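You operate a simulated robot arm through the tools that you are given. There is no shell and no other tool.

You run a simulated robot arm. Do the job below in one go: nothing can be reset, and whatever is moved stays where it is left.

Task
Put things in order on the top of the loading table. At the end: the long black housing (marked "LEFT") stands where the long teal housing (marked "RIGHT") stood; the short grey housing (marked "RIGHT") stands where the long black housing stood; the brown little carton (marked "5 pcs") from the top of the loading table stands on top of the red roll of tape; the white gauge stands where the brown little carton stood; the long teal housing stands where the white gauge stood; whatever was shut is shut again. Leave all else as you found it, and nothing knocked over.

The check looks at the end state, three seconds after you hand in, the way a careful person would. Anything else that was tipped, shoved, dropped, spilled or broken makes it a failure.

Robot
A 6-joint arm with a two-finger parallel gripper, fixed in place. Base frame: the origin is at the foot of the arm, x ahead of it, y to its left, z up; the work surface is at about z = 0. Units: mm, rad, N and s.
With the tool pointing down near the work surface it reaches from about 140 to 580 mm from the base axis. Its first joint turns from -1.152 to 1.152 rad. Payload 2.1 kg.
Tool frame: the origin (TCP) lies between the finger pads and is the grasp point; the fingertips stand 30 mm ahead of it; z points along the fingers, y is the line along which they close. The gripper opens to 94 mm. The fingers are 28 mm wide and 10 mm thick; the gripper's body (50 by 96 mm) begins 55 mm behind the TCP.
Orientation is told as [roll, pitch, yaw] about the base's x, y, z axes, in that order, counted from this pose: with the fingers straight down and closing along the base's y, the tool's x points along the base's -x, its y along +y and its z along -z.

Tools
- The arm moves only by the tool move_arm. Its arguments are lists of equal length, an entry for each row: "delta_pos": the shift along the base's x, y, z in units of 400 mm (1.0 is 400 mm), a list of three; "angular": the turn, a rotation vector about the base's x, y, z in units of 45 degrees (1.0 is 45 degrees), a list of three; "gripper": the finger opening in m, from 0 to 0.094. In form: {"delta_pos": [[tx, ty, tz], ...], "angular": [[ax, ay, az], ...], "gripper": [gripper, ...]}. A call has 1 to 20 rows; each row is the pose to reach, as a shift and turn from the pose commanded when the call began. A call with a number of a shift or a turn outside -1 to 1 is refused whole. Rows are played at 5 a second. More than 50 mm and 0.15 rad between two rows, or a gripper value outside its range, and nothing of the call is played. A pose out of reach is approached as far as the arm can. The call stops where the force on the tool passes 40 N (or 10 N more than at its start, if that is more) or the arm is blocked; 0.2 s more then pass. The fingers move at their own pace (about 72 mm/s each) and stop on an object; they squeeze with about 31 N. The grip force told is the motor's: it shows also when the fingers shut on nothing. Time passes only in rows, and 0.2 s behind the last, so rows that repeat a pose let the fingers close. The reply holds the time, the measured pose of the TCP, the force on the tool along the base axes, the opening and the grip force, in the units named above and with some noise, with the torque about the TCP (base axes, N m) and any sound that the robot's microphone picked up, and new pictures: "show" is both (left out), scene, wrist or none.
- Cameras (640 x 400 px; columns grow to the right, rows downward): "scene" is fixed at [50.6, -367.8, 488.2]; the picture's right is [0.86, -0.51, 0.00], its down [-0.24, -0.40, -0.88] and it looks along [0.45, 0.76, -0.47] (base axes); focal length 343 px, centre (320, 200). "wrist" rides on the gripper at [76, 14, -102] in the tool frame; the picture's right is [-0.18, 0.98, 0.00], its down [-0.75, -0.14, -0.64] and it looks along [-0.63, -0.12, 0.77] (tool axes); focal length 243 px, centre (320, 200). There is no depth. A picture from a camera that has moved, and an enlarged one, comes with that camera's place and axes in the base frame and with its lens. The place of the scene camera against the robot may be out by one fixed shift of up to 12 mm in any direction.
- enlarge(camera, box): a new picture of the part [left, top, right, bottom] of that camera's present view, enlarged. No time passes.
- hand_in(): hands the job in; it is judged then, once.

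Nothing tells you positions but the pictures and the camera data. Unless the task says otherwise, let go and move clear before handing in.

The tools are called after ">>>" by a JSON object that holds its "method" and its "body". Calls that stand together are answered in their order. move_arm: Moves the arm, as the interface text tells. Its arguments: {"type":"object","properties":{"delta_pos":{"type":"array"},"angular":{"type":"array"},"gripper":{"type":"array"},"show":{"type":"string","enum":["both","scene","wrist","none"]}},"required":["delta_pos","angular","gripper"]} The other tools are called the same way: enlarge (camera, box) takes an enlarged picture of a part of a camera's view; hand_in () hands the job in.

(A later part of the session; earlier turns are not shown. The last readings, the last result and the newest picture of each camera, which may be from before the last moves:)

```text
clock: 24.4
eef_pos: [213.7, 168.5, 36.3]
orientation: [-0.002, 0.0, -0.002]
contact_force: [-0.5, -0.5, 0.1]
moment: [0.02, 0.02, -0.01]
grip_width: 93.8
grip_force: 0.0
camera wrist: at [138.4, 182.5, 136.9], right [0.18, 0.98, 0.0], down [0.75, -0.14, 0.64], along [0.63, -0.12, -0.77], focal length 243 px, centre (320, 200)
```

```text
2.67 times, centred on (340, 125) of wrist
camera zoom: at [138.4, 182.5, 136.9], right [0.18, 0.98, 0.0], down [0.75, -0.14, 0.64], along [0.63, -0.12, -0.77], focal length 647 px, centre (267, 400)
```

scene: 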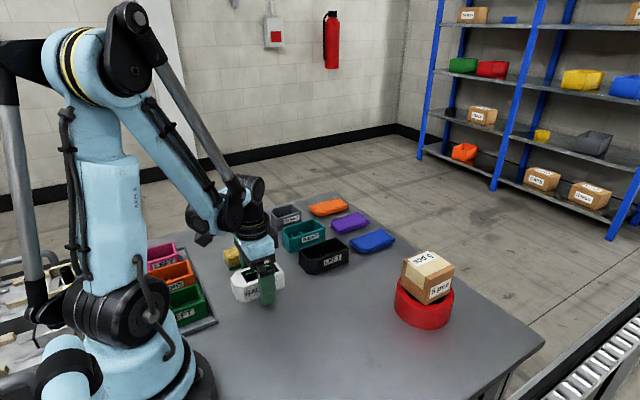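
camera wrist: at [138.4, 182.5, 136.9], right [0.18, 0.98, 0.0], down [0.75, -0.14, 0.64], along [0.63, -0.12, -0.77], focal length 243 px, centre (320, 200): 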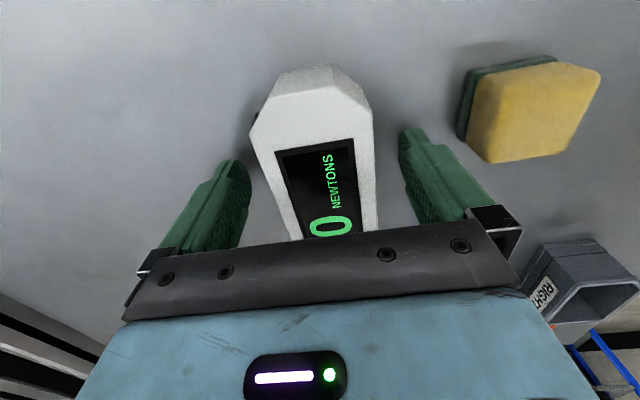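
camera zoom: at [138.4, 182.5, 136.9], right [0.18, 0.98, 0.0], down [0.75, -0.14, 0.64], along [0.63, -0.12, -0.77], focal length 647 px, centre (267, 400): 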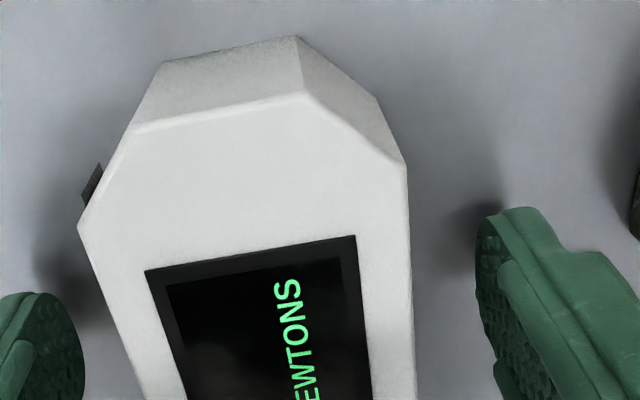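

The gauge is centred between the fingers within 2 mm, with both sides clear. I close on it.

>>> {"method": "move_arm", "body": {"delta_pos": [[0, 0.004, 0], [0, 0.004, 0], [0, 0.004, 0], [0, 0.004, 0], [0, 0.004, 0], [0, 0.004, 0]], "angular": [[0, 0, 0], [0, 0, 0], [0, 0, 0], [0, 0, 0], [0, 0, 0], [0, 0, 0]], "gripper": [0.094, 0.094, 0.03, 0.03, 0.03, 0.03], "show": "wrist"}}

>>> {"method": "enlarge", "body": {"camera": "wrist", "box": [220, 50, 460, 200]}}

```text
clock: 25.8
eef_pos: [215.2, 168.7, 36.0]
orientation: [0.0, -0.001, 0.0]
contact_force: [0.6, 0.9, -0.5]
moment: [0.02, -0.03, -0.01]
grip_width: 57.8
grip_force: 31.2
camera wrist: at [138.5, 183.8, 136.6], right [0.18, 0.98, 0.0], down [0.75, -0.14, 0.64], along [0.63, -0.12, -0.77], focal length 243 px, centre (320, 200)
```

wrist: 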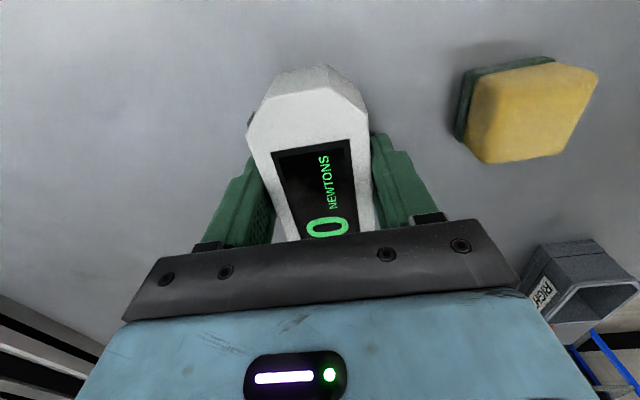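

```text
2.67 times, centred on (340, 125) of wrist
camera zoom: at [138.5, 183.8, 136.6], right [0.18, 0.98, 0.0], down [0.75, -0.14, 0.64], along [0.63, -0.12, -0.77], focal length 647 px, centre (267, 400)
```

zoom: 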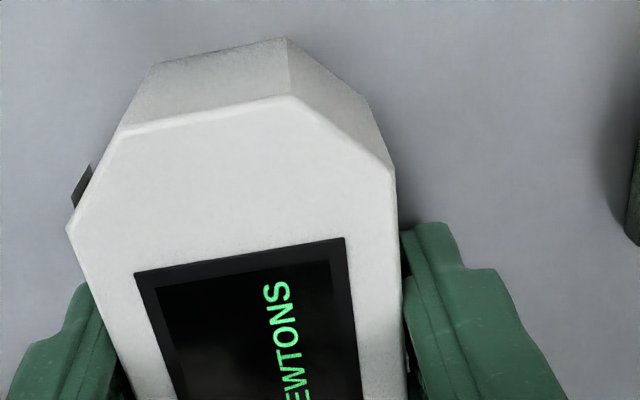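

The gauge is gripped, its centre about 2.5 mm nearer the base than the tool centre. I lift it and carry it over to the carton's old spot (242.5,375.5), stopping about 20 mm above the table.

>>> {"method": "move_arm", "body": {"delta_pos": [[0, 0, 0.02], [0, 0, 0.08], [0, 0, 0.16], [0, 0, 0.23], [0.0127, 0.0861, 0.23], [0.0254, 0.1722, 0.23], [0.0381, 0.2583, 0.23], [0.0509, 0.3443, 0.23], [0.0636, 0.4304, 0.23], [0.0763, 0.5165, 0.23], [0.0763, 0.5165, 0.15], [0.0763, 0.5165, 0.08], [0.0763, 0.5165, 0.05], [0.0763, 0.5165, 0.05], [0.0763, 0.5165, 0.05]], "angular": [[0, 0, 0], [0, 0, 0], [0, 0, 0], [0, 0, 0], [0, 0, 0], [0, 0, 0], [0, 0, 0], [0, 0, 0], [0, 0, 0], [0, 0, 0], [0, 0, 0], [0, 0, 0], [0, 0, 0], [0, 0, 0], [0, 0, 0]], "gripper": [0.03, 0.03, 0.03, 0.03, 0.03, 0.03, 0.03, 0.03, 0.03, 0.03, 0.03, 0.03, 0.03, 0.03, 0.03]}}

>>> {"method": "enlarge", "body": {"camera": "wrist", "box": [220, 50, 460, 200]}}

```text
clock: 29.0
eef_pos: [245.3, 375.8, 56.4]
orientation: [-0.002, 0.001, -0.001]
contact_force: [-0.5, 0.2, -1.9]
moment: [0.03, -0.04, 0.0]
grip_width: 58.0
grip_force: 31.4
camera wrist: at [168.8, 389.7, 156.2], right [0.18, 0.98, 0.0], down [0.75, -0.14, 0.64], along [0.63, -0.12, -0.77], focal length 243 px, centre (320, 200)
```

scene: 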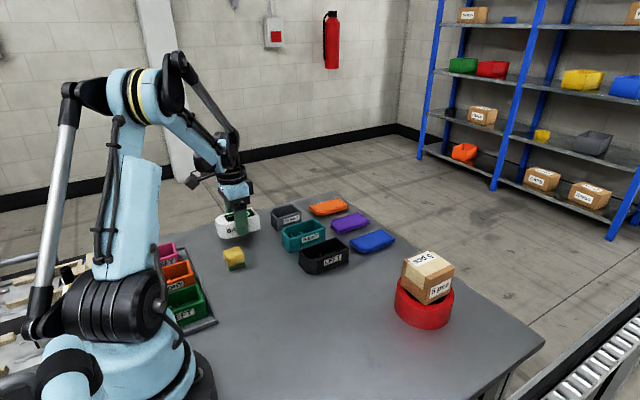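
wrist: 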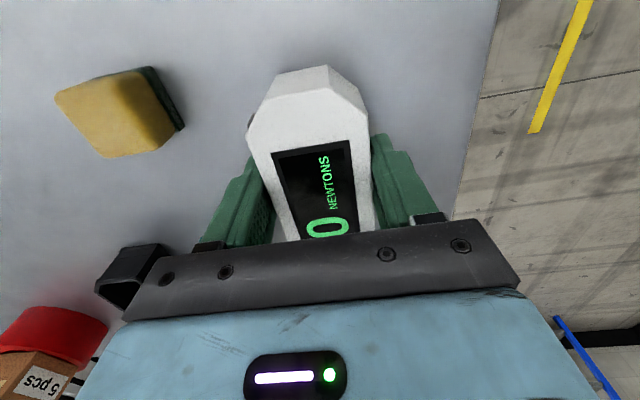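

```text
2.67 times, centred on (340, 125) of wrist
camera zoom: at [168.8, 389.7, 156.2], right [0.18, 0.98, 0.0], down [0.75, -0.14, 0.64], along [0.63, -0.12, -0.77], focal length 647 px, centre (267, 400)
```

zoom: 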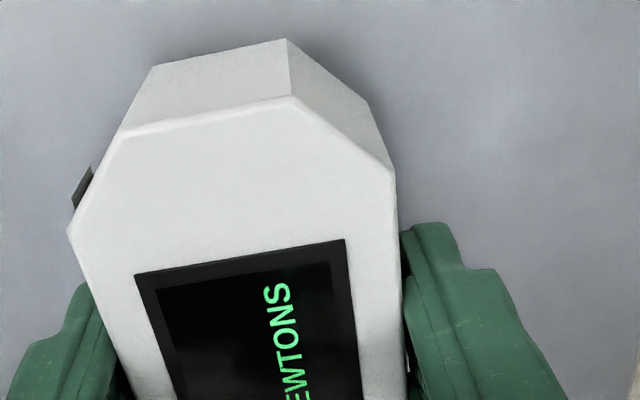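

The gauge hangs about 20 mm above the carton's old spot, within 1 mm of target. I lower it gently.

>>> {"method": "move_arm", "body": {"delta_pos": [[-0.0005, -0.0008, -0.02], [-0.0005, -0.0008, -0.038], [-0.0005, -0.0008, -0.044], [-0.0005, -0.0008, -0.047], [-0.0005, -0.0008, -0.0485], [-0.0005, -0.0008, -0.0485], [-0.0005, -0.0008, -0.0485]], "angular": [[0, 0, 0], [0, 0, 0], [0, 0, 0], [0, 0, 0], [0, 0, 0], [0, 0, 0], [0, 0, 0]], "gripper": [0.03, 0.03, 0.03, 0.03, 0.03, 0.03, 0.03], "show": "scene"}}

>>> {"method": "enlarge", "body": {"camera": "scene", "box": [180, 170, 320, 280]}}

```text
clock: 30.6
eef_pos: [245.5, 375.3, 36.3]
orientation: [0.0, -0.002, -0.001]
contact_force: [-0.2, -0.2, -2.5]
moment: [0.0, -0.02, 0.0]
grip_width: 58.0
grip_force: 31.1
```

scene: 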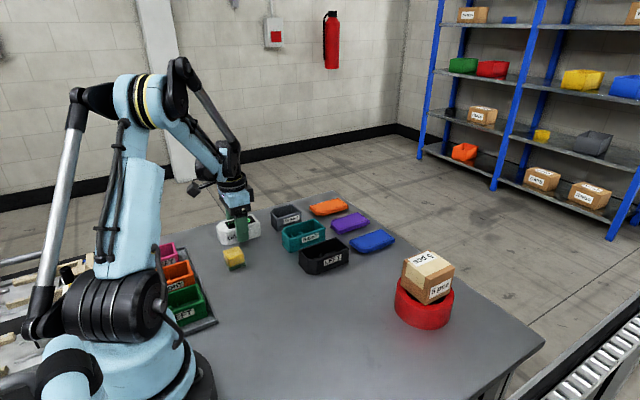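

```text
3.64 times, centred on (250, 225) of scene
camera zoom: at [50.6, -367.8, 488.2], right [0.86, -0.51, 0.0], down [-0.24, -0.4, -0.88], along [0.45, 0.76, -0.47], focal length 1246 px, centre (574, 109)
```

zoom: 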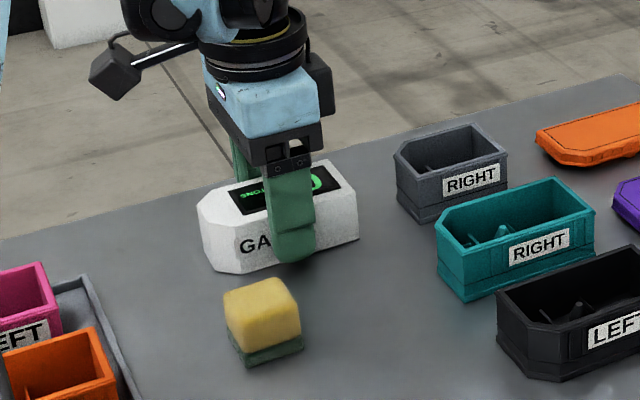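

The weight still hangs on the fingers, so it's just above the table. One more millimetre or so down.

>>> {"method": "move_arm", "body": {"delta_pos": [[0, 0, -0.0015], [0, 0, -0.003], [0, 0, -0.003]], "angular": [[0, 0, 0], [0, 0, 0], [0, 0, 0]], "gripper": [0.03, 0.03, 0.03], "show": "none"}}

```text
clock: 31.4
eef_pos: [244.8, 374.7, 36.3]
orientation: [0.0, 0.001, -0.002]
contact_force: [-0.4, -2.6, 23.4]
moment: [0.0, 0.01, 0.03]
grip_width: 58.1
grip_force: 30.8
```

It stands on the table now. I ease off, open the fingers and rise.

>>> {"method": "move_arm", "body": {"delta_pos": [[0, 0, 0.002], [0, 0, 0.002], [0, 0, 0.002], [0, 0, 0.002], [0, 0, 0.05], [0, 0, 0.15], [0, 0, 0.25], [0, 0, 0.3], [0, 0, 0.3]], "angular": [[0, 0, 0], [0, 0, 0], [0, 0, 0], [0, 0, 0], [0, 0, 0], [0, 0, 0], [0, 0, 0], [0, 0, 0], [0, 0, 0]], "gripper": [0.03, 0.094, 0.094, 0.094, 0.094, 0.094, 0.094, 0.094, 0.094]}}

>>> {"method": "enlarge", "body": {"camera": "wrist", "box": [220, 20, 460, 170]}}

```text
clock: 33.4
eef_pos: [245.2, 376.7, 153.8]
orientation: [0.0, -0.001, -0.001]
contact_force: [-0.1, -0.6, -1.2]
moment: [0.06, 0.01, 0.01]
grip_width: 94.3
grip_force: 0.1
camera wrist: at [168.4, 390.3, 254.9], right [0.18, 0.98, 0.0], down [0.75, -0.14, 0.64], along [0.63, -0.12, -0.77], focal length 243 px, centre (320, 200)
```

scene: 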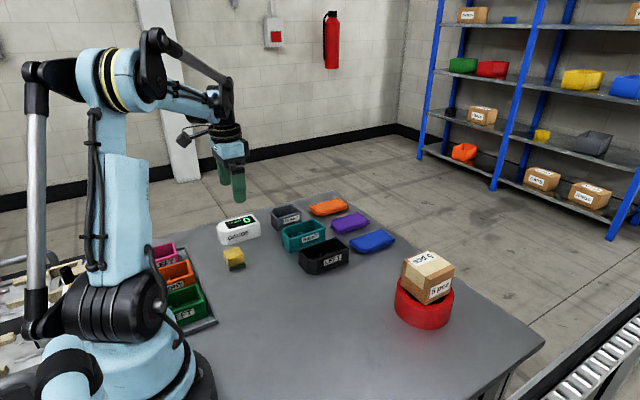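
wrist: 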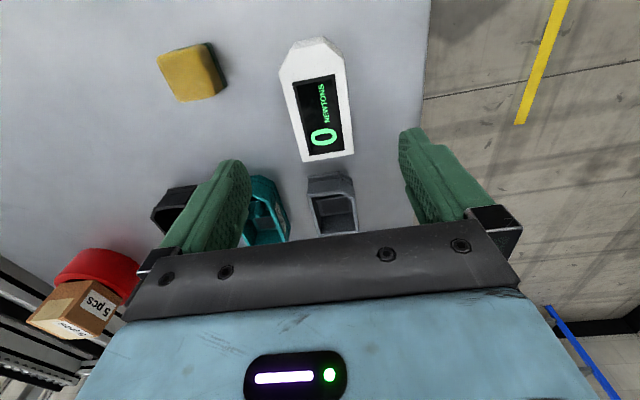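

```text
2.67 times, centred on (340, 95) of wrist
camera zoom: at [168.4, 390.3, 254.9], right [0.18, 0.98, 0.0], down [0.75, -0.14, 0.64], along [0.63, -0.12, -0.77], focal length 647 px, centre (267, 480)
```

zoom: 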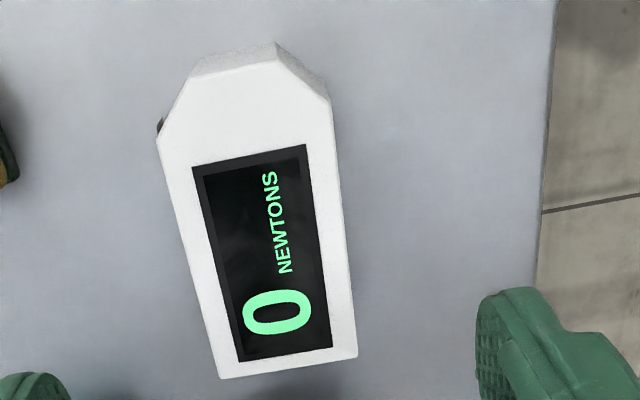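

The gauge stands at about (242.6,375.3), right on the carton's old spot. Next I hover over the teal housing.

>>> {"method": "move_arm", "body": {"delta_pos": [[0.0806, -0.0666, 0], [0.1612, -0.1332, 0], [0.2418, -0.1999, 0], [0.3225, -0.2665, 0], [0.3225, -0.2665, 0], [0.3225, -0.2665, 0]], "angular": [[0, 0, 0], [0, 0, 0], [0, 0, 0], [0, 0, 0], [0, 0, 0], [0, 0, 0]], "gripper": [0.094, 0.094, 0.094, 0.094, 0.094, 0.094], "show": "wrist"}}

>>> {"method": "enlarge", "body": {"camera": "wrist", "box": [200, 20, 440, 170]}}

>>> {"method": "enlarge", "body": {"camera": "wrist", "box": [340, 0, 600, 162]}}

```text
clock: 34.8
eef_pos: [374.3, 268.2, 153.1]
orientation: [0.0, 0.0, 0.0]
contact_force: [0.9, -0.1, -1.2]
moment: [0.01, 0.0, -0.01]
grip_width: 94.1
grip_force: 0.0
camera wrist: at [297.8, 282.4, 255.0], right [0.18, 0.98, 0.0], down [0.75, -0.14, 0.64], along [0.63, -0.12, -0.77], focal length 243 px, centre (320, 200)
```

wrist: 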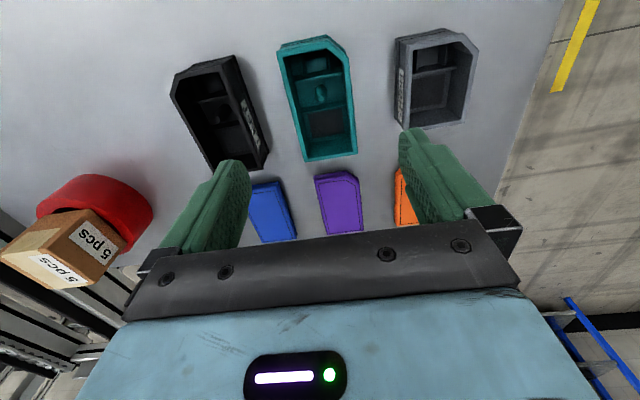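

```text
2.67 times, centred on (320, 95) of wrist
camera zoom: at [297.8, 282.4, 255.0], right [0.18, 0.98, 0.0], down [0.75, -0.14, 0.64], along [0.63, -0.12, -0.77], focal length 647 px, centre (320, 480)
```

zoom: 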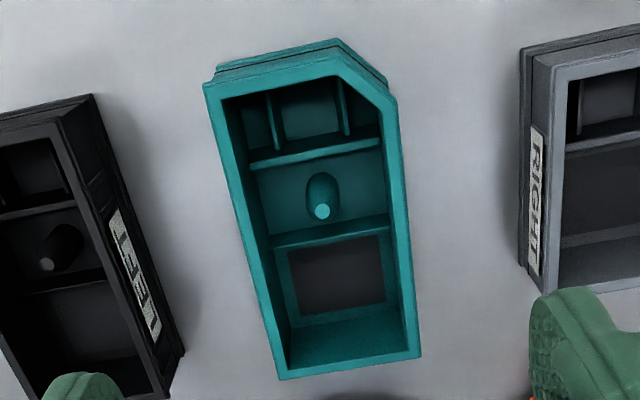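

```text
2.46 times, centred on (470, 81) of wrist
camera zoom: at [297.8, 282.4, 255.0], right [0.18, 0.98, 0.0], down [0.75, -0.14, 0.64], along [0.63, -0.12, -0.77], focal length 597 px, centre (-49, 493)
```

zoom: 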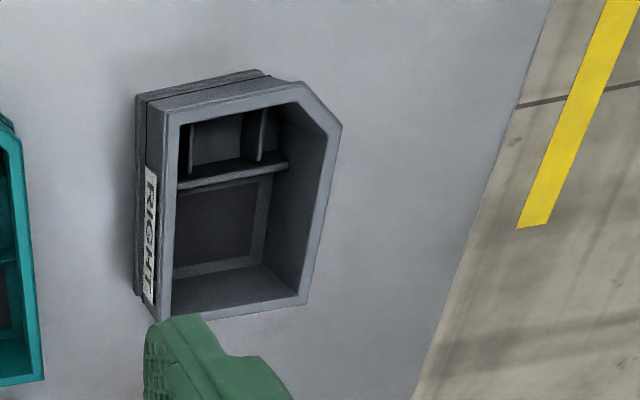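

The teal housing is centred at about (372,270.8), its neighbours 14 mm or more from the open fingers. I shift by (-2.3, +2.5) mm and go down with the fingers open to 86 mm.

>>> {"method": "move_arm", "body": {"delta_pos": [[-0.0057, 0.006, -0.03], [-0.0057, 0.006, -0.1], [-0.0057, 0.006, -0.18], [-0.0057, 0.006, -0.25], [-0.0057, 0.006, -0.2928], [-0.0057, 0.006, -0.2928], [-0.0057, 0.006, -0.2928]], "angular": [[0, 0, 0], [0, 0, 0], [0, 0, 0], [0, 0, 0], [0, 0, 0], [0, 0, 0], [0, 0, 0]], "gripper": [0.086, 0.086, 0.086, 0.086, 0.086, 0.086, 0.086]}}

>>> {"method": "enlarge", "body": {"camera": "wrist", "box": [200, 40, 440, 190]}}

>>> {"method": "enlarge", "body": {"camera": "scene", "box": [230, 150, 400, 280]}}

```text
clock: 36.4
eef_pos: [373.9, 272.6, 36.5]
orientation: [0.002, 0.001, 0.0]
contact_force: [-0.6, 0.5, 0.3]
moment: [0.02, 0.02, 0.01]
grip_width: 85.9
grip_force: 0.2
camera wrist: at [296.4, 286.4, 137.9], right [0.18, 0.98, 0.0], down [0.75, -0.14, 0.64], along [0.63, -0.12, -0.77], focal length 243 px, centre (320, 200)
```

scene: 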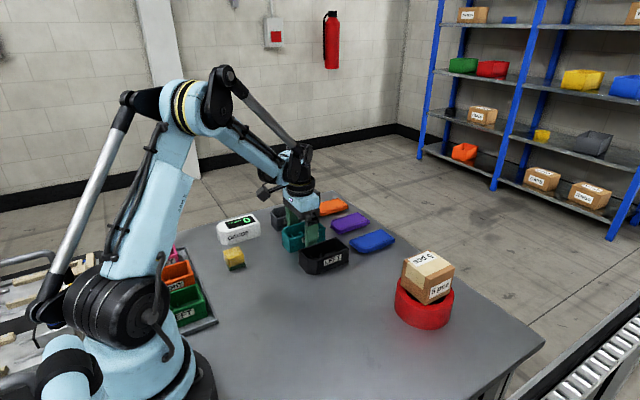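
wrist: 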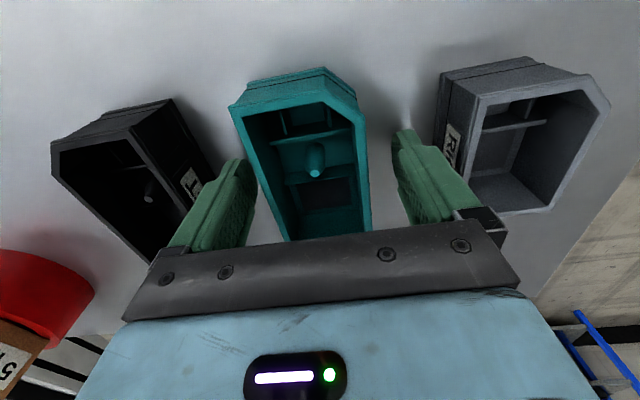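

```text
2.67 times, centred on (320, 115) of wrist
camera zoom: at [296.4, 286.4, 137.9], right [0.18, 0.98, 0.0], down [0.75, -0.14, 0.64], along [0.63, -0.12, -0.77], focal length 647 px, centre (320, 427)
```

zoom: 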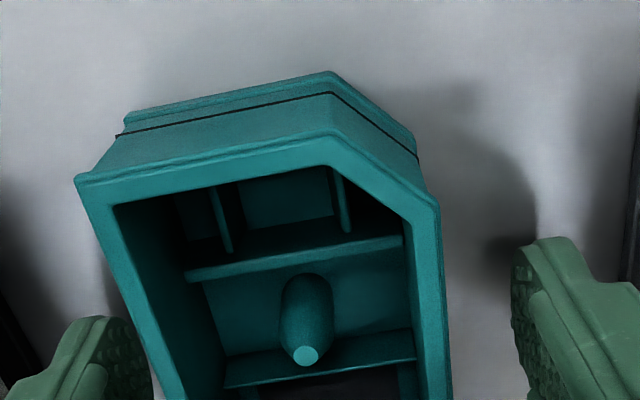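

```text
3.08 times, centred on (315, 215) of scene
camera zoom: at [50.6, -367.8, 488.2], right [0.86, -0.51, 0.0], down [-0.24, -0.4, -0.88], along [0.45, 0.76, -0.47], focal length 1054 px, centre (335, 154)
```

zoom: 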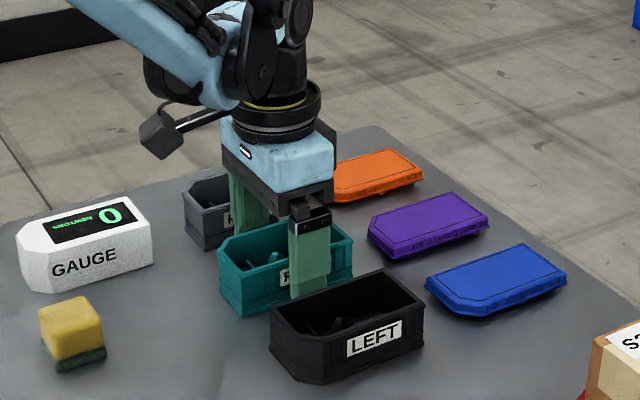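

Both fingers stand free on either side of the teal housing. I close on it.

>>> {"method": "move_arm", "body": {"delta_pos": [[0, -0.003, 0], [0, -0.003, 0], [0, -0.003, 0], [0, -0.003, 0], [0, -0.003, 0]], "angular": [[0, 0, 0], [0, 0, 0], [0, 0, 0], [0, 0, 0], [0, 0, 0]], "gripper": [0.086, 0.03, 0.03, 0.03, 0.03], "show": "wrist"}}

>>> {"method": "enlarge", "body": {"camera": "wrist", "box": [200, 40, 440, 190]}}

```text
clock: 37.6
eef_pos: [373.7, 270.3, 37.6]
orientation: [0.0, 0.0, 0.0]
contact_force: [0.8, -1.9, 0.8]
moment: [0.02, 0.02, 0.05]
grip_width: 57.8
grip_force: 31.1
camera wrist: at [296.3, 284.9, 138.2], right [0.18, 0.98, 0.0], down [0.75, -0.14, 0.64], along [0.63, -0.12, -0.77], focal length 243 px, centre (320, 200)
```

wrist: 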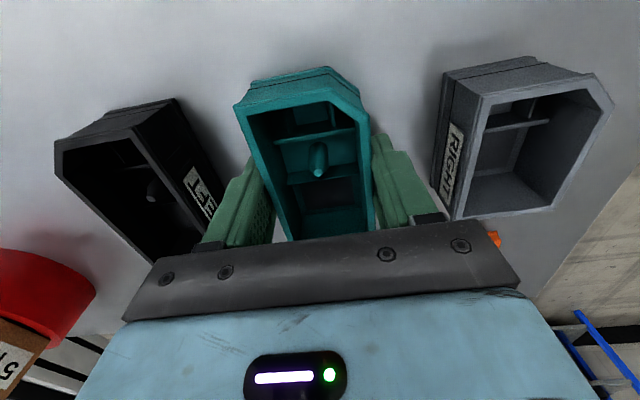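

```text
2.67 times, centred on (320, 115) of wrist
camera zoom: at [296.3, 284.9, 138.2], right [0.18, 0.98, 0.0], down [0.75, -0.14, 0.64], along [0.63, -0.12, -0.77], focal length 647 px, centre (320, 427)
```

zoom: 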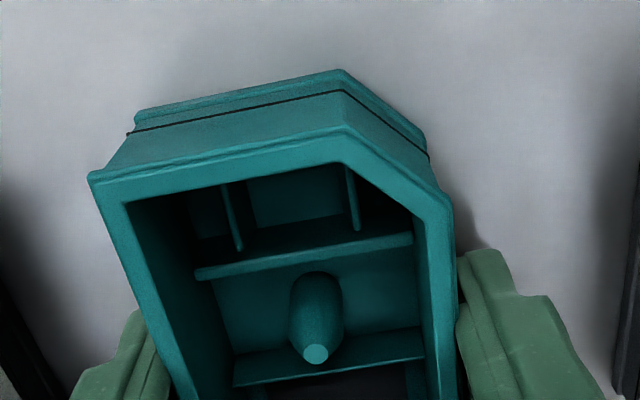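

The teal housing is held. I lift it and carry it to the gauge's old spot (212.7,170.8), stopping about 20 mm above the table.

>>> {"method": "move_arm", "body": {"delta_pos": [[0, 0, 0.02], [0, 0, 0.08], [0, 0, 0.16], [0, 0, 0.23], [-0.0797, -0.0502, 0.23], [-0.1594, -0.1003, 0.23], [-0.2391, -0.1505, 0.23], [-0.3188, -0.2006, 0.23], [-0.3985, -0.2508, 0.23], [-0.3985, -0.2508, 0.15], [-0.3985, -0.2508, 0.08], [-0.3985, -0.2508, 0.05], [-0.3985, -0.2508, 0.05], [-0.3985, -0.2508, 0.05]], "angular": [[0, 0, 0], [0, 0, 0], [0, 0, 0], [0, 0, 0], [0, 0, 0], [0, 0, 0], [0, 0, 0], [0, 0, 0], [0, 0, 0], [0, 0, 0], [0, 0, 0], [0, 0, 0], [0, 0, 0], [0, 0, 0]], "gripper": [0.03, 0.03, 0.03, 0.03, 0.03, 0.03, 0.03, 0.03, 0.03, 0.03, 0.03, 0.03, 0.03, 0.03]}}

>>> {"method": "enlarge", "body": {"camera": "wrist", "box": [200, 40, 440, 190]}}

>>> {"method": "enlarge", "body": {"camera": "scene", "box": [180, 180, 340, 300]}}

```text
clock: 40.6
eef_pos: [212.6, 170.5, 56.7]
orientation: [0.003, 0.0, 0.0]
contact_force: [-0.4, -0.6, -1.3]
moment: [0.02, 0.01, -0.01]
grip_width: 57.9
grip_force: 31.5
camera wrist: at [136.2, 184.6, 157.5], right [0.18, 0.98, 0.0], down [0.75, -0.14, 0.64], along [0.63, -0.12, -0.77], focal length 243 px, centre (320, 200)
```

scene: 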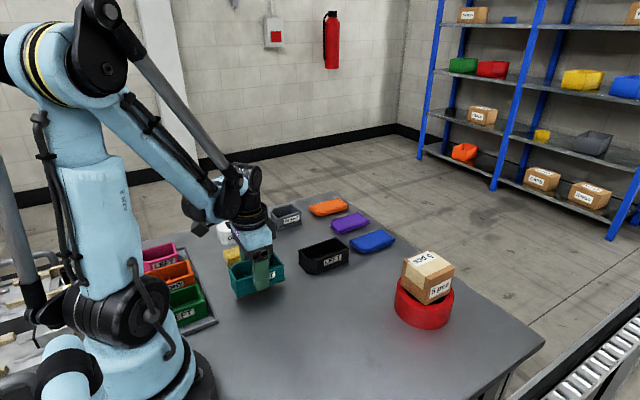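
wrist: 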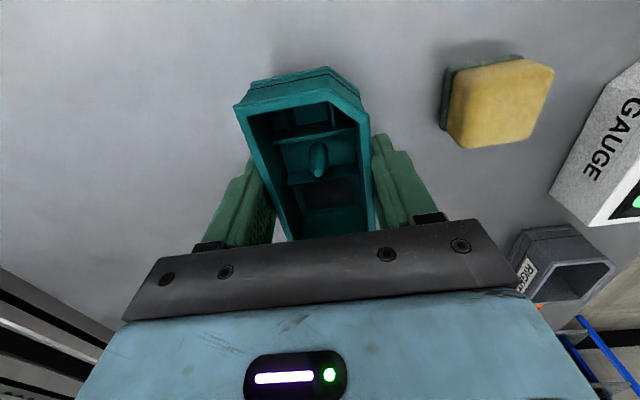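

```text
2.67 times, centred on (320, 115) of wrist
camera zoom: at [136.2, 184.6, 157.5], right [0.18, 0.98, 0.0], down [0.75, -0.14, 0.64], along [0.63, -0.12, -0.77], focal length 647 px, centre (320, 427)
```

zoom: 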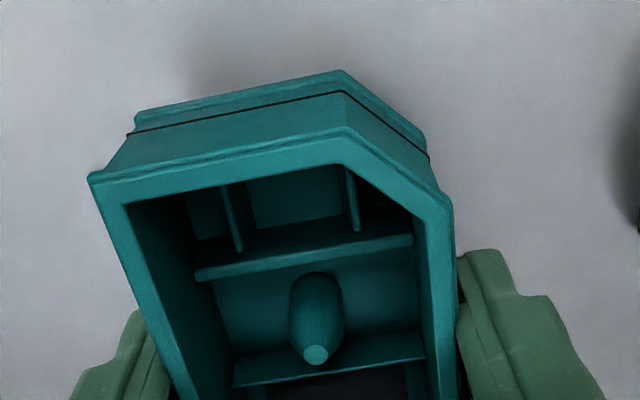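

```text
3.33 times, centred on (260, 240) of scene
camera zoom: at [50.6, -367.8, 488.2], right [0.86, -0.51, 0.0], down [-0.24, -0.4, -0.88], along [0.45, 0.76, -0.47], focal length 1142 px, centre (520, 67)
```

zoom: 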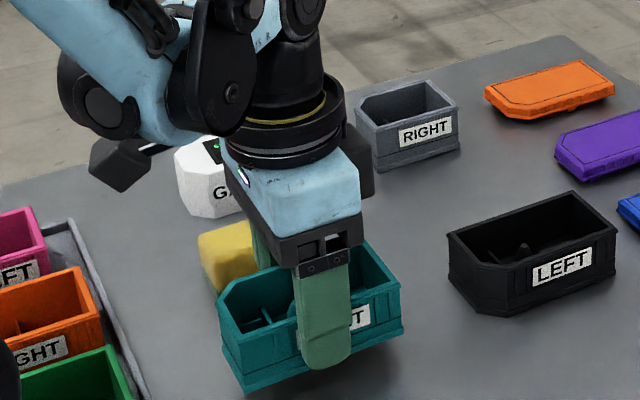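

The teal housing hangs within 1 mm of the target. I lower it to the table.

>>> {"method": "move_arm", "body": {"delta_pos": [[0.0012, -0.0007, -0.02], [0.0012, -0.0007, -0.036], [0.0012, -0.0007, -0.043], [0.0012, -0.0007, -0.047], [0.0012, -0.0007, -0.049], [0.0012, -0.0007, -0.0505], [0.0012, -0.0007, -0.0505]], "angular": [[0, 0, 0], [0, 0, 0], [0, 0, 0], [0, 0, 0], [0, 0, 0], [0, 0, 0], [0, 0, 0]], "gripper": [0.03, 0.03, 0.03, 0.03, 0.03, 0.03, 0.03], "show": "wrist"}}

```text
clock: 42.2
eef_pos: [213.2, 170.1, 36.9]
orientation: [0.0, 0.0, 0.0]
contact_force: [-0.6, 0.2, -1.3]
moment: [0.04, -0.02, -0.01]
grip_width: 57.8
grip_force: 30.7
camera wrist: at [136.3, 184.1, 138.2], right [0.18, 0.98, 0.0], down [0.75, -0.14, 0.64], along [0.63, -0.12, -0.77], focal length 243 px, centre (320, 200)
```

wrist: 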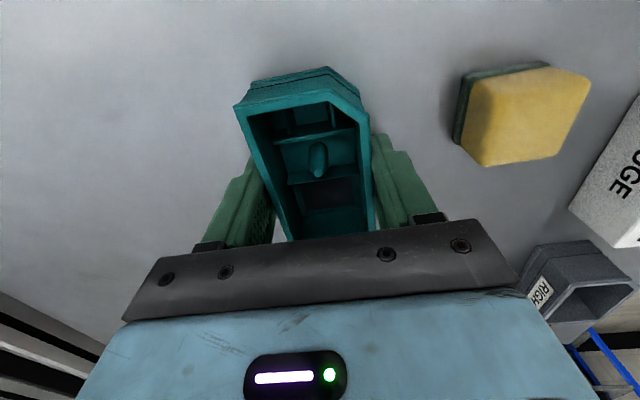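

Weight still hangs (1.3 N), so I lower a further millimetre or so to reach contact.

>>> {"method": "move_arm", "body": {"delta_pos": [[0, 0, -0.0015], [0, 0, -0.003], [0, 0, -0.003]], "angular": [[0, 0, 0], [0, 0, 0], [0, 0, 0]], "gripper": [0.03, 0.03, 0.03], "show": "none"}}

```text
clock: 43.0
eef_pos: [213.4, 169.7, 35.9]
orientation: [0.0, -0.001, 0.003]
contact_force: [-6.8, 3.0, 23.9]
moment: [0.01, 0.06, 0.01]
grip_width: 57.9
grip_force: 31.0
```

The teal housing stands on the table. I ease off, open, and rise straight up.

>>> {"method": "move_arm", "body": {"delta_pos": [[0, 0, 0.002], [0, 0, 0.002], [0, 0, 0.002], [0, 0, 0.002], [0, 0, 0.05], [0, 0, 0.15], [0, 0, 0.25], [0, 0, 0.3], [0, 0, 0.3]], "angular": [[0, 0, 0], [0, 0, 0], [0, 0, 0], [0, 0, 0], [0, 0, 0], [0, 0, 0], [0, 0, 0], [0, 0, 0], [0, 0, 0]], "gripper": [0.03, 0.088, 0.088, 0.088, 0.088, 0.088, 0.088, 0.088, 0.088]}}

>>> {"method": "enlarge", "body": {"camera": "wrist", "box": [200, 20, 440, 170]}}

>>> {"method": "enlarge", "body": {"camera": "scene", "box": [180, 180, 340, 300]}}

```text
clock: 45.0
eef_pos: [213.5, 169.6, 154.5]
orientation: [-0.001, 0.002, 0.001]
contact_force: [-0.5, -0.7, 0.9]
moment: [0.01, 0.01, 0.01]
grip_width: 88.1
grip_force: 0.1
camera wrist: at [136.6, 183.5, 256.2], right [0.18, 0.98, 0.0], down [0.75, -0.14, 0.64], along [0.63, -0.12, -0.77], focal length 243 px, centre (320, 200)
```

scene: 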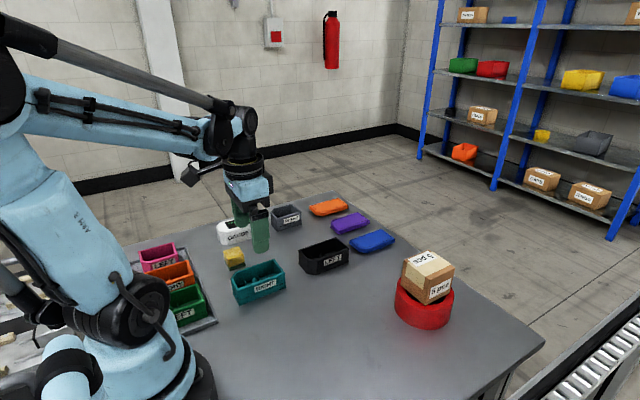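
wrist: 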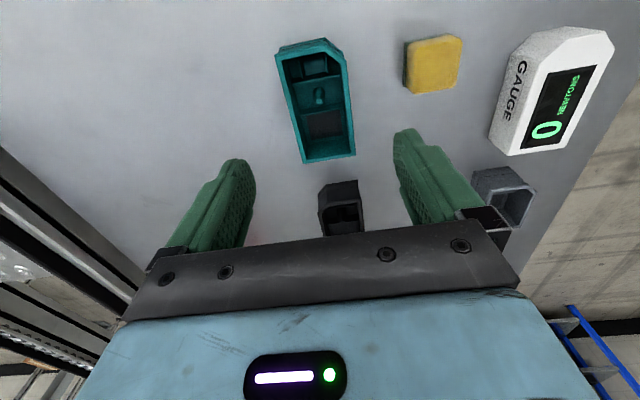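

```text
2.67 times, centred on (320, 95) of wrist
camera zoom: at [136.6, 183.5, 256.2], right [0.18, 0.98, 0.0], down [0.75, -0.14, 0.64], along [0.63, -0.12, -0.77], focal length 647 px, centre (320, 480)
```

zoom: 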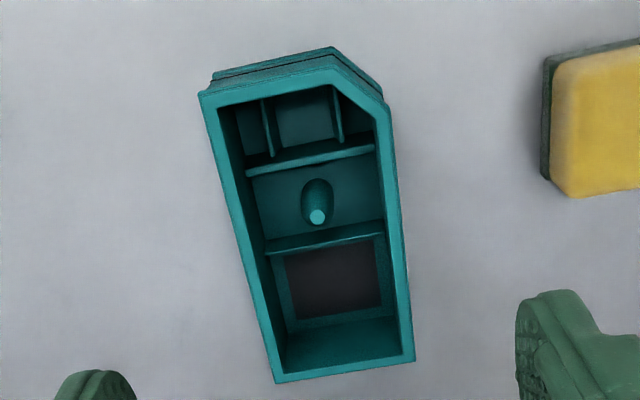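

```text
3.33 times, centred on (260, 240) of scene
camera zoom: at [50.6, -367.8, 488.2], right [0.86, -0.51, 0.0], down [-0.24, -0.4, -0.88], along [0.45, 0.76, -0.47], focal length 1142 px, centre (520, 67)
```

zoom: 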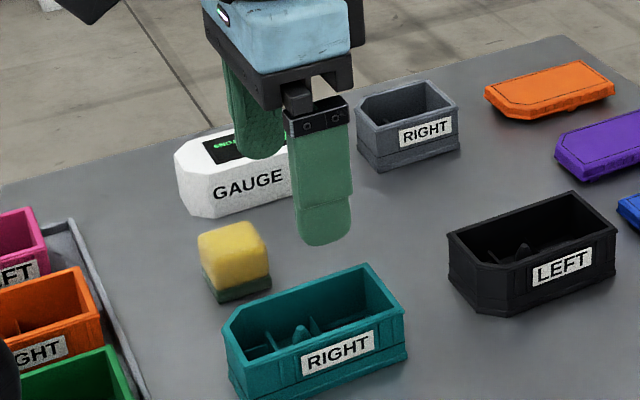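

The teal housing stands at about (212.7,169.8), on the gauge's old spot. Next I hover over the black housing.

>>> {"method": "move_arm", "body": {"delta_pos": [[0.099, 0.001, 0], [0.198, 0.002, 0], [0.297, 0.003, 0], [0.396, 0.004, 0], [0.396, 0.004, 0], [0.396, 0.004, 0]], "angular": [[0, 0, 0], [0, 0, 0], [0, 0, 0], [0, 0, 0], [0, 0, 0], [0, 0, 0]], "gripper": [0.088, 0.088, 0.088, 0.088, 0.088, 0.088], "show": "wrist"}}

>>> {"method": "enlarge", "body": {"camera": "wrist", "box": [200, 20, 440, 170]}}

```text
clock: 46.4
eef_pos: [372.5, 169.9, 156.6]
orientation: [0.0, 0.0, 0.0]
contact_force: [-0.3, -0.3, 0.2]
moment: [-0.02, -0.02, 0.02]
grip_width: 88.0
grip_force: 0.1
camera wrist: at [294.4, 184.5, 258.5], right [0.18, 0.98, 0.0], down [0.75, -0.14, 0.64], along [0.63, -0.12, -0.77], focal length 243 px, centre (320, 200)
```

wrist: 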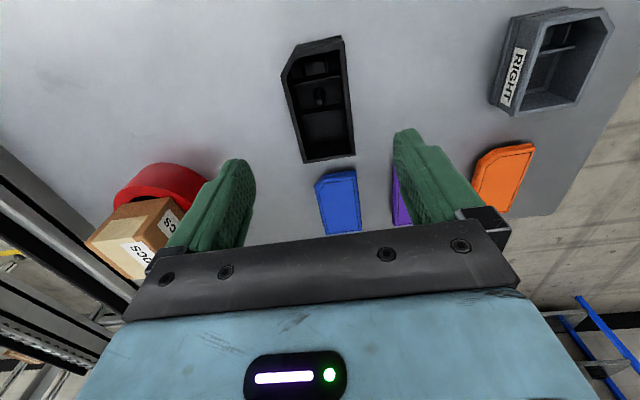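

```text
2.67 times, centred on (320, 95) of wrist
camera zoom: at [294.4, 184.5, 258.5], right [0.18, 0.98, 0.0], down [0.75, -0.14, 0.64], along [0.63, -0.12, -0.77], focal length 647 px, centre (320, 480)
```

zoom: 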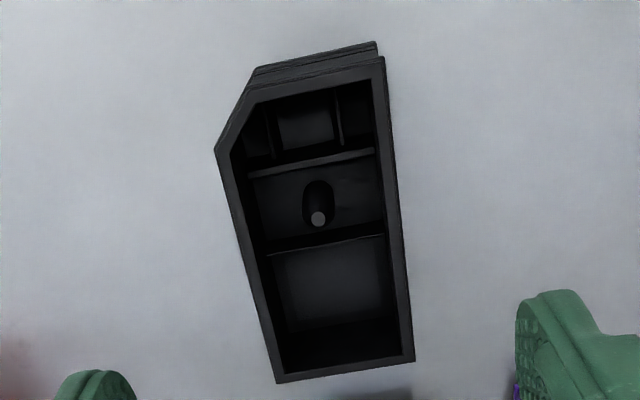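

The black housing is centred at about (373,171), 1.4 mm ahead of my tool. I shift and go down with open fingers.

>>> {"method": "move_arm", "body": {"delta_pos": [[0.0035, 0.0008, -0.03], [0.0035, 0.0008, -0.1], [0.0035, 0.0008, -0.18], [0.0035, 0.0008, -0.26], [0.0035, 0.0008, -0.3], [0.0035, 0.0008, -0.3], [0.0035, 0.0008, -0.3]], "angular": [[0, 0, 0], [0, 0, 0], [0, 0, 0], [0, 0, 0], [0, 0, 0], [0, 0, 0], [0, 0, 0]], "gripper": [0.088, 0.088, 0.088, 0.088, 0.088, 0.088, 0.088], "show": "wrist"}}

>>> {"method": "enlarge", "body": {"camera": "wrist", "box": [200, 40, 440, 190]}}

```text
clock: 48.0
eef_pos: [372.3, 170.8, 36.1]
orientation: [0.001, 0.001, 0.0]
contact_force: [0.1, 0.1, 0.4]
moment: [-0.01, -0.01, -0.01]
grip_width: 88.0
grip_force: 0.1
camera wrist: at [296.4, 184.5, 137.3], right [0.18, 0.98, 0.0], down [0.75, -0.14, 0.64], along [0.63, -0.12, -0.77], focal length 243 px, centre (320, 200)
```

wrist: 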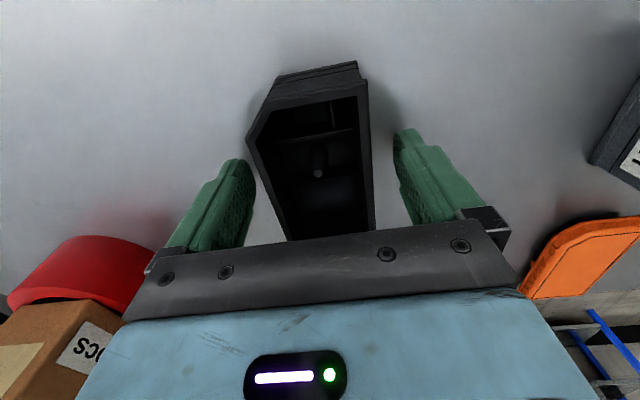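

```text
2.67 times, centred on (320, 115) of wrist
camera zoom: at [296.4, 184.5, 137.3], right [0.18, 0.98, 0.0], down [0.75, -0.14, 0.64], along [0.63, -0.12, -0.77], focal length 647 px, centre (320, 427)
```

zoom: 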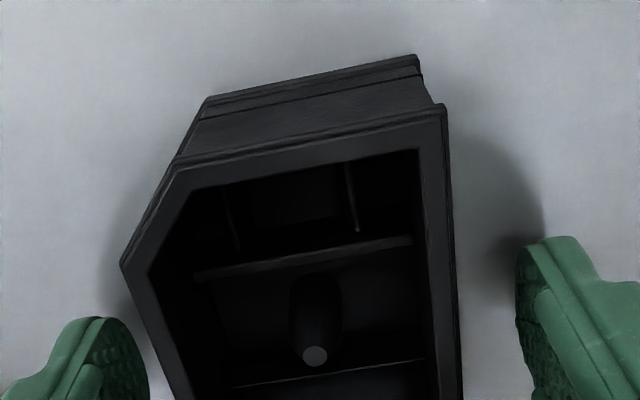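

Both fingers stand clear beside the black housing; I close on it.

>>> {"method": "move_arm", "body": {"delta_pos": [[0, 0, 0], [0, 0, 0], [0, 0, 0], [0, 0, 0], [0, 0, 0]], "angular": [[0, 0, 0], [0, 0, 0], [0, 0, 0], [0, 0, 0], [0, 0, 0]], "gripper": [0.03, 0.03, 0.03, 0.03, 0.03], "show": "wrist"}}

>>> {"method": "enlarge", "body": {"camera": "wrist", "box": [200, 40, 440, 190]}}

```text
clock: 49.2
eef_pos: [373.3, 170.7, 38.9]
orientation: [-0.001, -0.001, -0.001]
contact_force: [0.4, -0.4, 0.2]
moment: [0.0, -0.02, -0.01]
grip_width: 57.9
grip_force: 31.1
camera wrist: at [296.4, 184.6, 137.5], right [0.18, 0.98, 0.0], down [0.75, -0.14, 0.64], along [0.63, -0.12, -0.77], focal length 243 px, centre (320, 200)
```

wrist: 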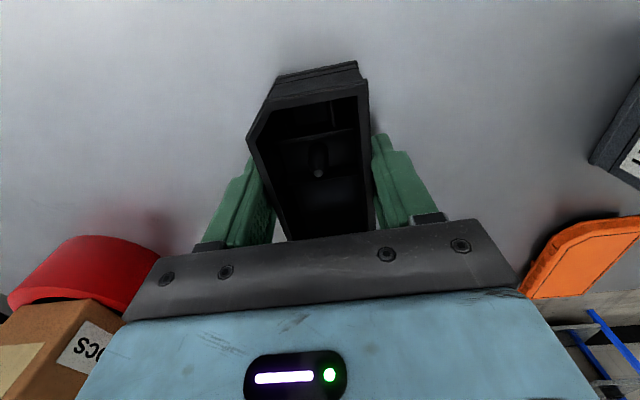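

```text
2.67 times, centred on (320, 115) of wrist
camera zoom: at [296.4, 184.6, 137.5], right [0.18, 0.98, 0.0], down [0.75, -0.14, 0.64], along [0.63, -0.12, -0.77], focal length 647 px, centre (320, 427)
```

zoom: 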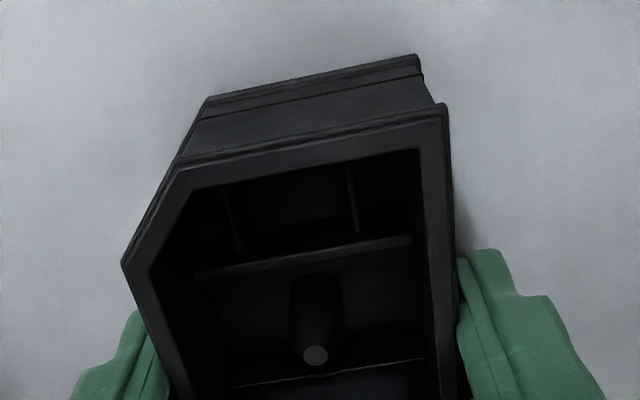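

The black housing is held. I lift it and carry it 100 mm to the left, to the teal housing's old spot (372,270.8), stopping 20 mm above the table.

>>> {"method": "move_arm", "body": {"delta_pos": [[0, 0, 0.02], [0, 0, 0.08], [0, 0, 0.16], [0, 0.0833, 0.18], [0, 0.1667, 0.18], [0, 0.25, 0.18], [0, 0.25, 0.12], [0, 0.25, 0.07], [0, 0.25, 0.05], [0, 0.25, 0.05], [0, 0.25, 0.05]], "angular": [[0, 0, 0], [0, 0, 0], [0, 0, 0], [0, 0, 0], [0, 0, 0], [0, 0, 0], [0, 0, 0], [0, 0, 0], [0, 0, 0], [0, 0, 0], [0, 0, 0]], "gripper": [0.03, 0.03, 0.03, 0.03, 0.03, 0.03, 0.03, 0.03, 0.03, 0.03, 0.03]}}

>>> {"method": "enlarge", "body": {"camera": "wrist", "box": [200, 40, 440, 190]}}

```text
clock: 51.6
eef_pos: [372.7, 271.3, 57.4]
orientation: [0.0, 0.0, 0.001]
contact_force: [1.0, 0.1, -0.8]
moment: [-0.02, 0.0, -0.01]
grip_width: 57.8
grip_force: 30.6
camera wrist: at [296.1, 285.4, 157.8], right [0.18, 0.98, 0.0], down [0.75, -0.14, 0.64], along [0.63, -0.12, -0.77], focal length 243 px, centre (320, 200)
```

scene: 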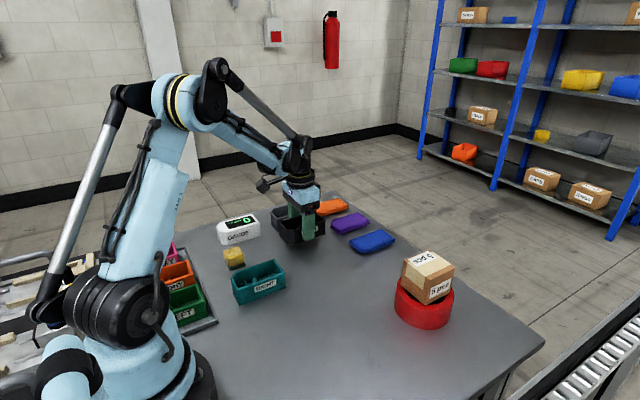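
wrist: 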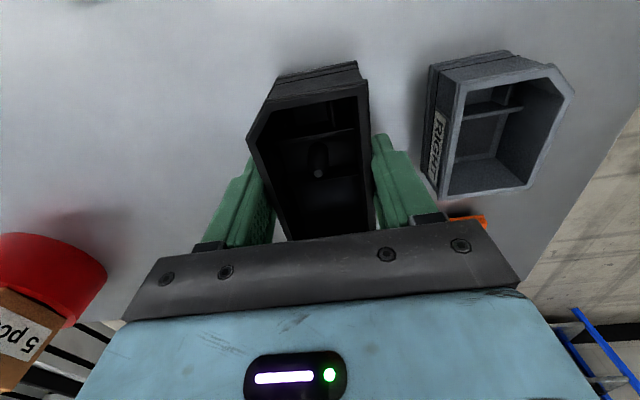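

```text
2.67 times, centred on (320, 115) of wrist
camera zoom: at [296.1, 285.4, 157.8], right [0.18, 0.98, 0.0], down [0.75, -0.14, 0.64], along [0.63, -0.12, -0.77], focal length 647 px, centre (320, 427)
```

zoom: 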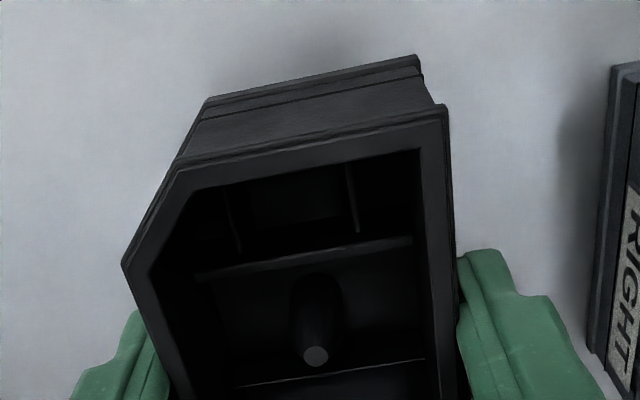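

The black housing is on target within about 1 mm. I lower it to contact.

>>> {"method": "move_arm", "body": {"delta_pos": [[0, -0.0015, -0.02], [0, -0.0015, -0.036], [0, -0.0015, -0.043], [0, -0.0015, -0.047], [0, -0.0015, -0.049], [0, -0.0015, -0.051], [0, -0.0015, -0.0525], [0, -0.0015, -0.0525]], "angular": [[0, 0, 0], [0, 0, 0], [0, 0, 0], [0, 0, 0], [0, 0, 0], [0, 0, 0], [0, 0, 0], [0, 0, 0]], "gripper": [0.03, 0.03, 0.03, 0.03, 0.03, 0.03, 0.03, 0.03], "show": "none"}}

```text
clock: 53.4
eef_pos: [372.7, 270.6, 35.8]
orientation: [0.0, -0.001, 0.003]
contact_force: [-3.7, 0.8, 25.1]
moment: [0.05, 0.06, 0.03]
grip_width: 58.0
grip_force: 31.2
```

The black housing has touched down at the teal's old spot. I ease off, open, and rise.

>>> {"method": "move_arm", "body": {"delta_pos": [[0, 0, 0.002], [0, 0, 0.002], [0, 0, 0.002], [0, 0, 0.002], [0, 0, 0.05], [0, 0, 0.15], [0, 0, 0.25], [0, 0, 0.3], [0, 0, 0.3]], "angular": [[0, 0, 0], [0, 0, 0], [0, 0, 0], [0, 0, 0], [0, 0, 0], [0, 0, 0], [0, 0, 0], [0, 0, 0], [0, 0, 0]], "gripper": [0.03, 0.086, 0.086, 0.086, 0.086, 0.086, 0.086, 0.086, 0.086]}}

>>> {"method": "enlarge", "body": {"camera": "wrist", "box": [200, 20, 440, 170]}}

>>> {"method": "enlarge", "body": {"camera": "scene", "box": [230, 180, 400, 310]}}

```text
clock: 55.4
eef_pos: [373.9, 268.8, 154.8]
orientation: [0.0, 0.001, 0.0]
contact_force: [-1.3, -0.6, 0.9]
moment: [0.0, -0.01, 0.01]
grip_width: 86.0
grip_force: 0.0
camera wrist: at [296.9, 283.8, 255.3], right [0.18, 0.98, 0.0], down [0.75, -0.14, 0.64], along [0.63, -0.12, -0.77], focal length 243 px, centre (320, 200)
```

scene: 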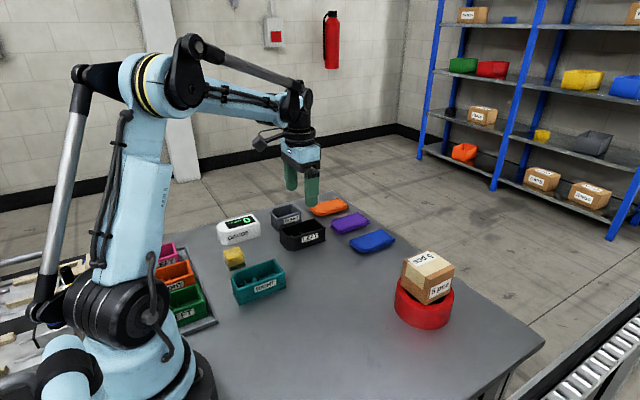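
wrist: 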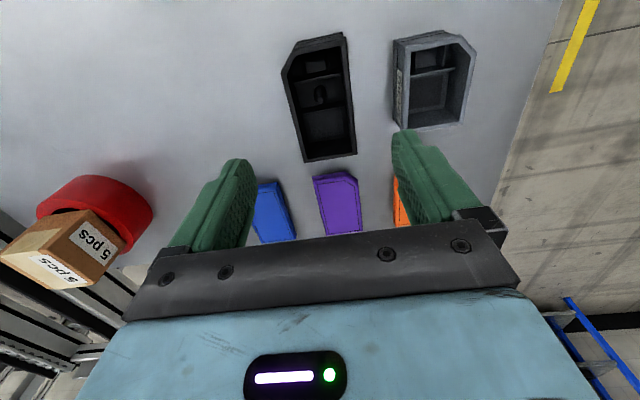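

```text
2.67 times, centred on (320, 95) of wrist
camera zoom: at [296.9, 283.8, 255.3], right [0.18, 0.98, 0.0], down [0.75, -0.14, 0.64], along [0.63, -0.12, -0.77], focal length 647 px, centre (320, 480)
```

zoom: 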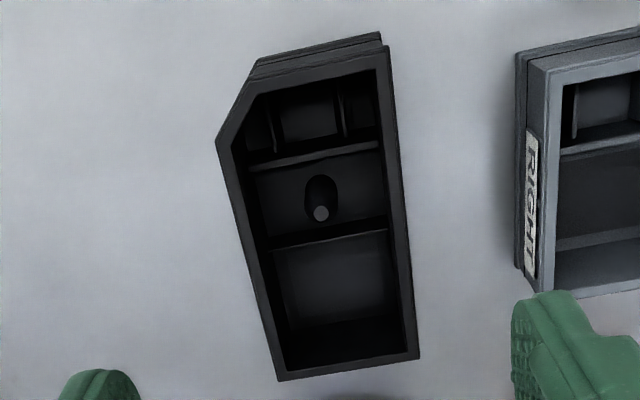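

```text
3.08 times, centred on (315, 245) of scene
camera zoom: at [50.6, -367.8, 488.2], right [0.86, -0.51, 0.0], down [-0.24, -0.4, -0.88], along [0.45, 0.76, -0.47], focal length 1054 px, centre (335, 62)
```

zoom: 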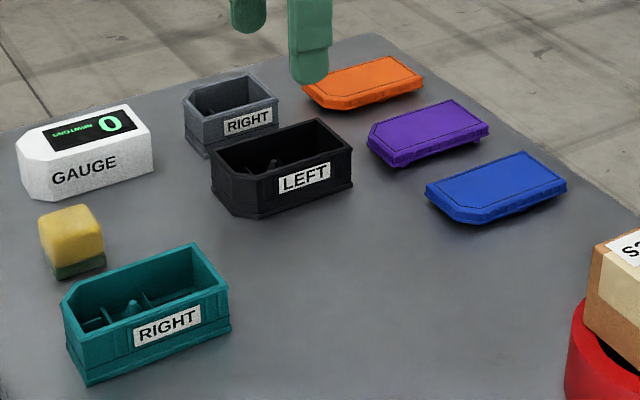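

The black housing stands at about (372.3,271.4), on the teal's old spot. Next I hover over the grey housing.

>>> {"method": "move_arm", "body": {"delta_pos": [[-0.002, 0.083, 0], [-0.004, 0.166, 0], [-0.006, 0.249, 0], [-0.006, 0.249, 0], [-0.006, 0.249, 0]], "angular": [[0, 0, 0], [0, 0, 0], [0, 0, 0], [0, 0, 0], [0, 0, 0]], "gripper": [0.086, 0.086, 0.086, 0.086, 0.086], "show": "wrist"}}

>>> {"method": "enlarge", "body": {"camera": "wrist", "box": [200, 20, 440, 170]}}

```text
clock: 56.6
eef_pos: [370.1, 371.0, 156.0]
orientation: [0.0, -0.001, -0.001]
contact_force: [0.2, -0.1, -1.0]
moment: [0.03, -0.01, 0.0]
grip_width: 86.1
grip_force: 0.1
camera wrist: at [293.6, 386.0, 256.3], right [0.18, 0.98, 0.0], down [0.75, -0.14, 0.64], along [0.63, -0.12, -0.77], focal length 243 px, centre (320, 200)
```

wrist: 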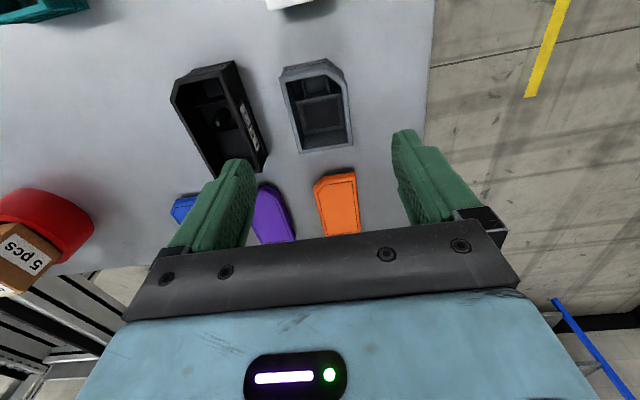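

```text
2.67 times, centred on (320, 95) of wrist
camera zoom: at [293.6, 386.0, 256.3], right [0.18, 0.98, 0.0], down [0.75, -0.14, 0.64], along [0.63, -0.12, -0.77], focal length 647 px, centre (320, 480)
```

zoom: 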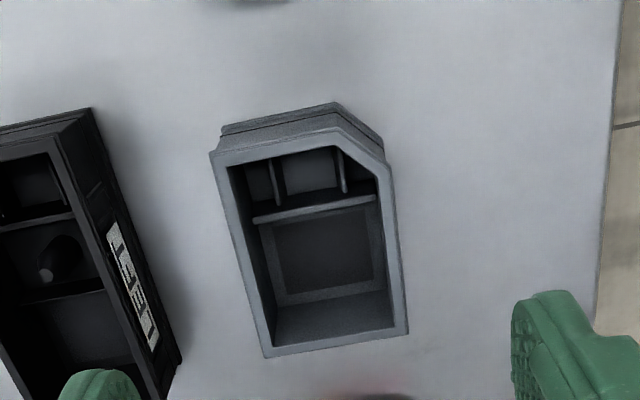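

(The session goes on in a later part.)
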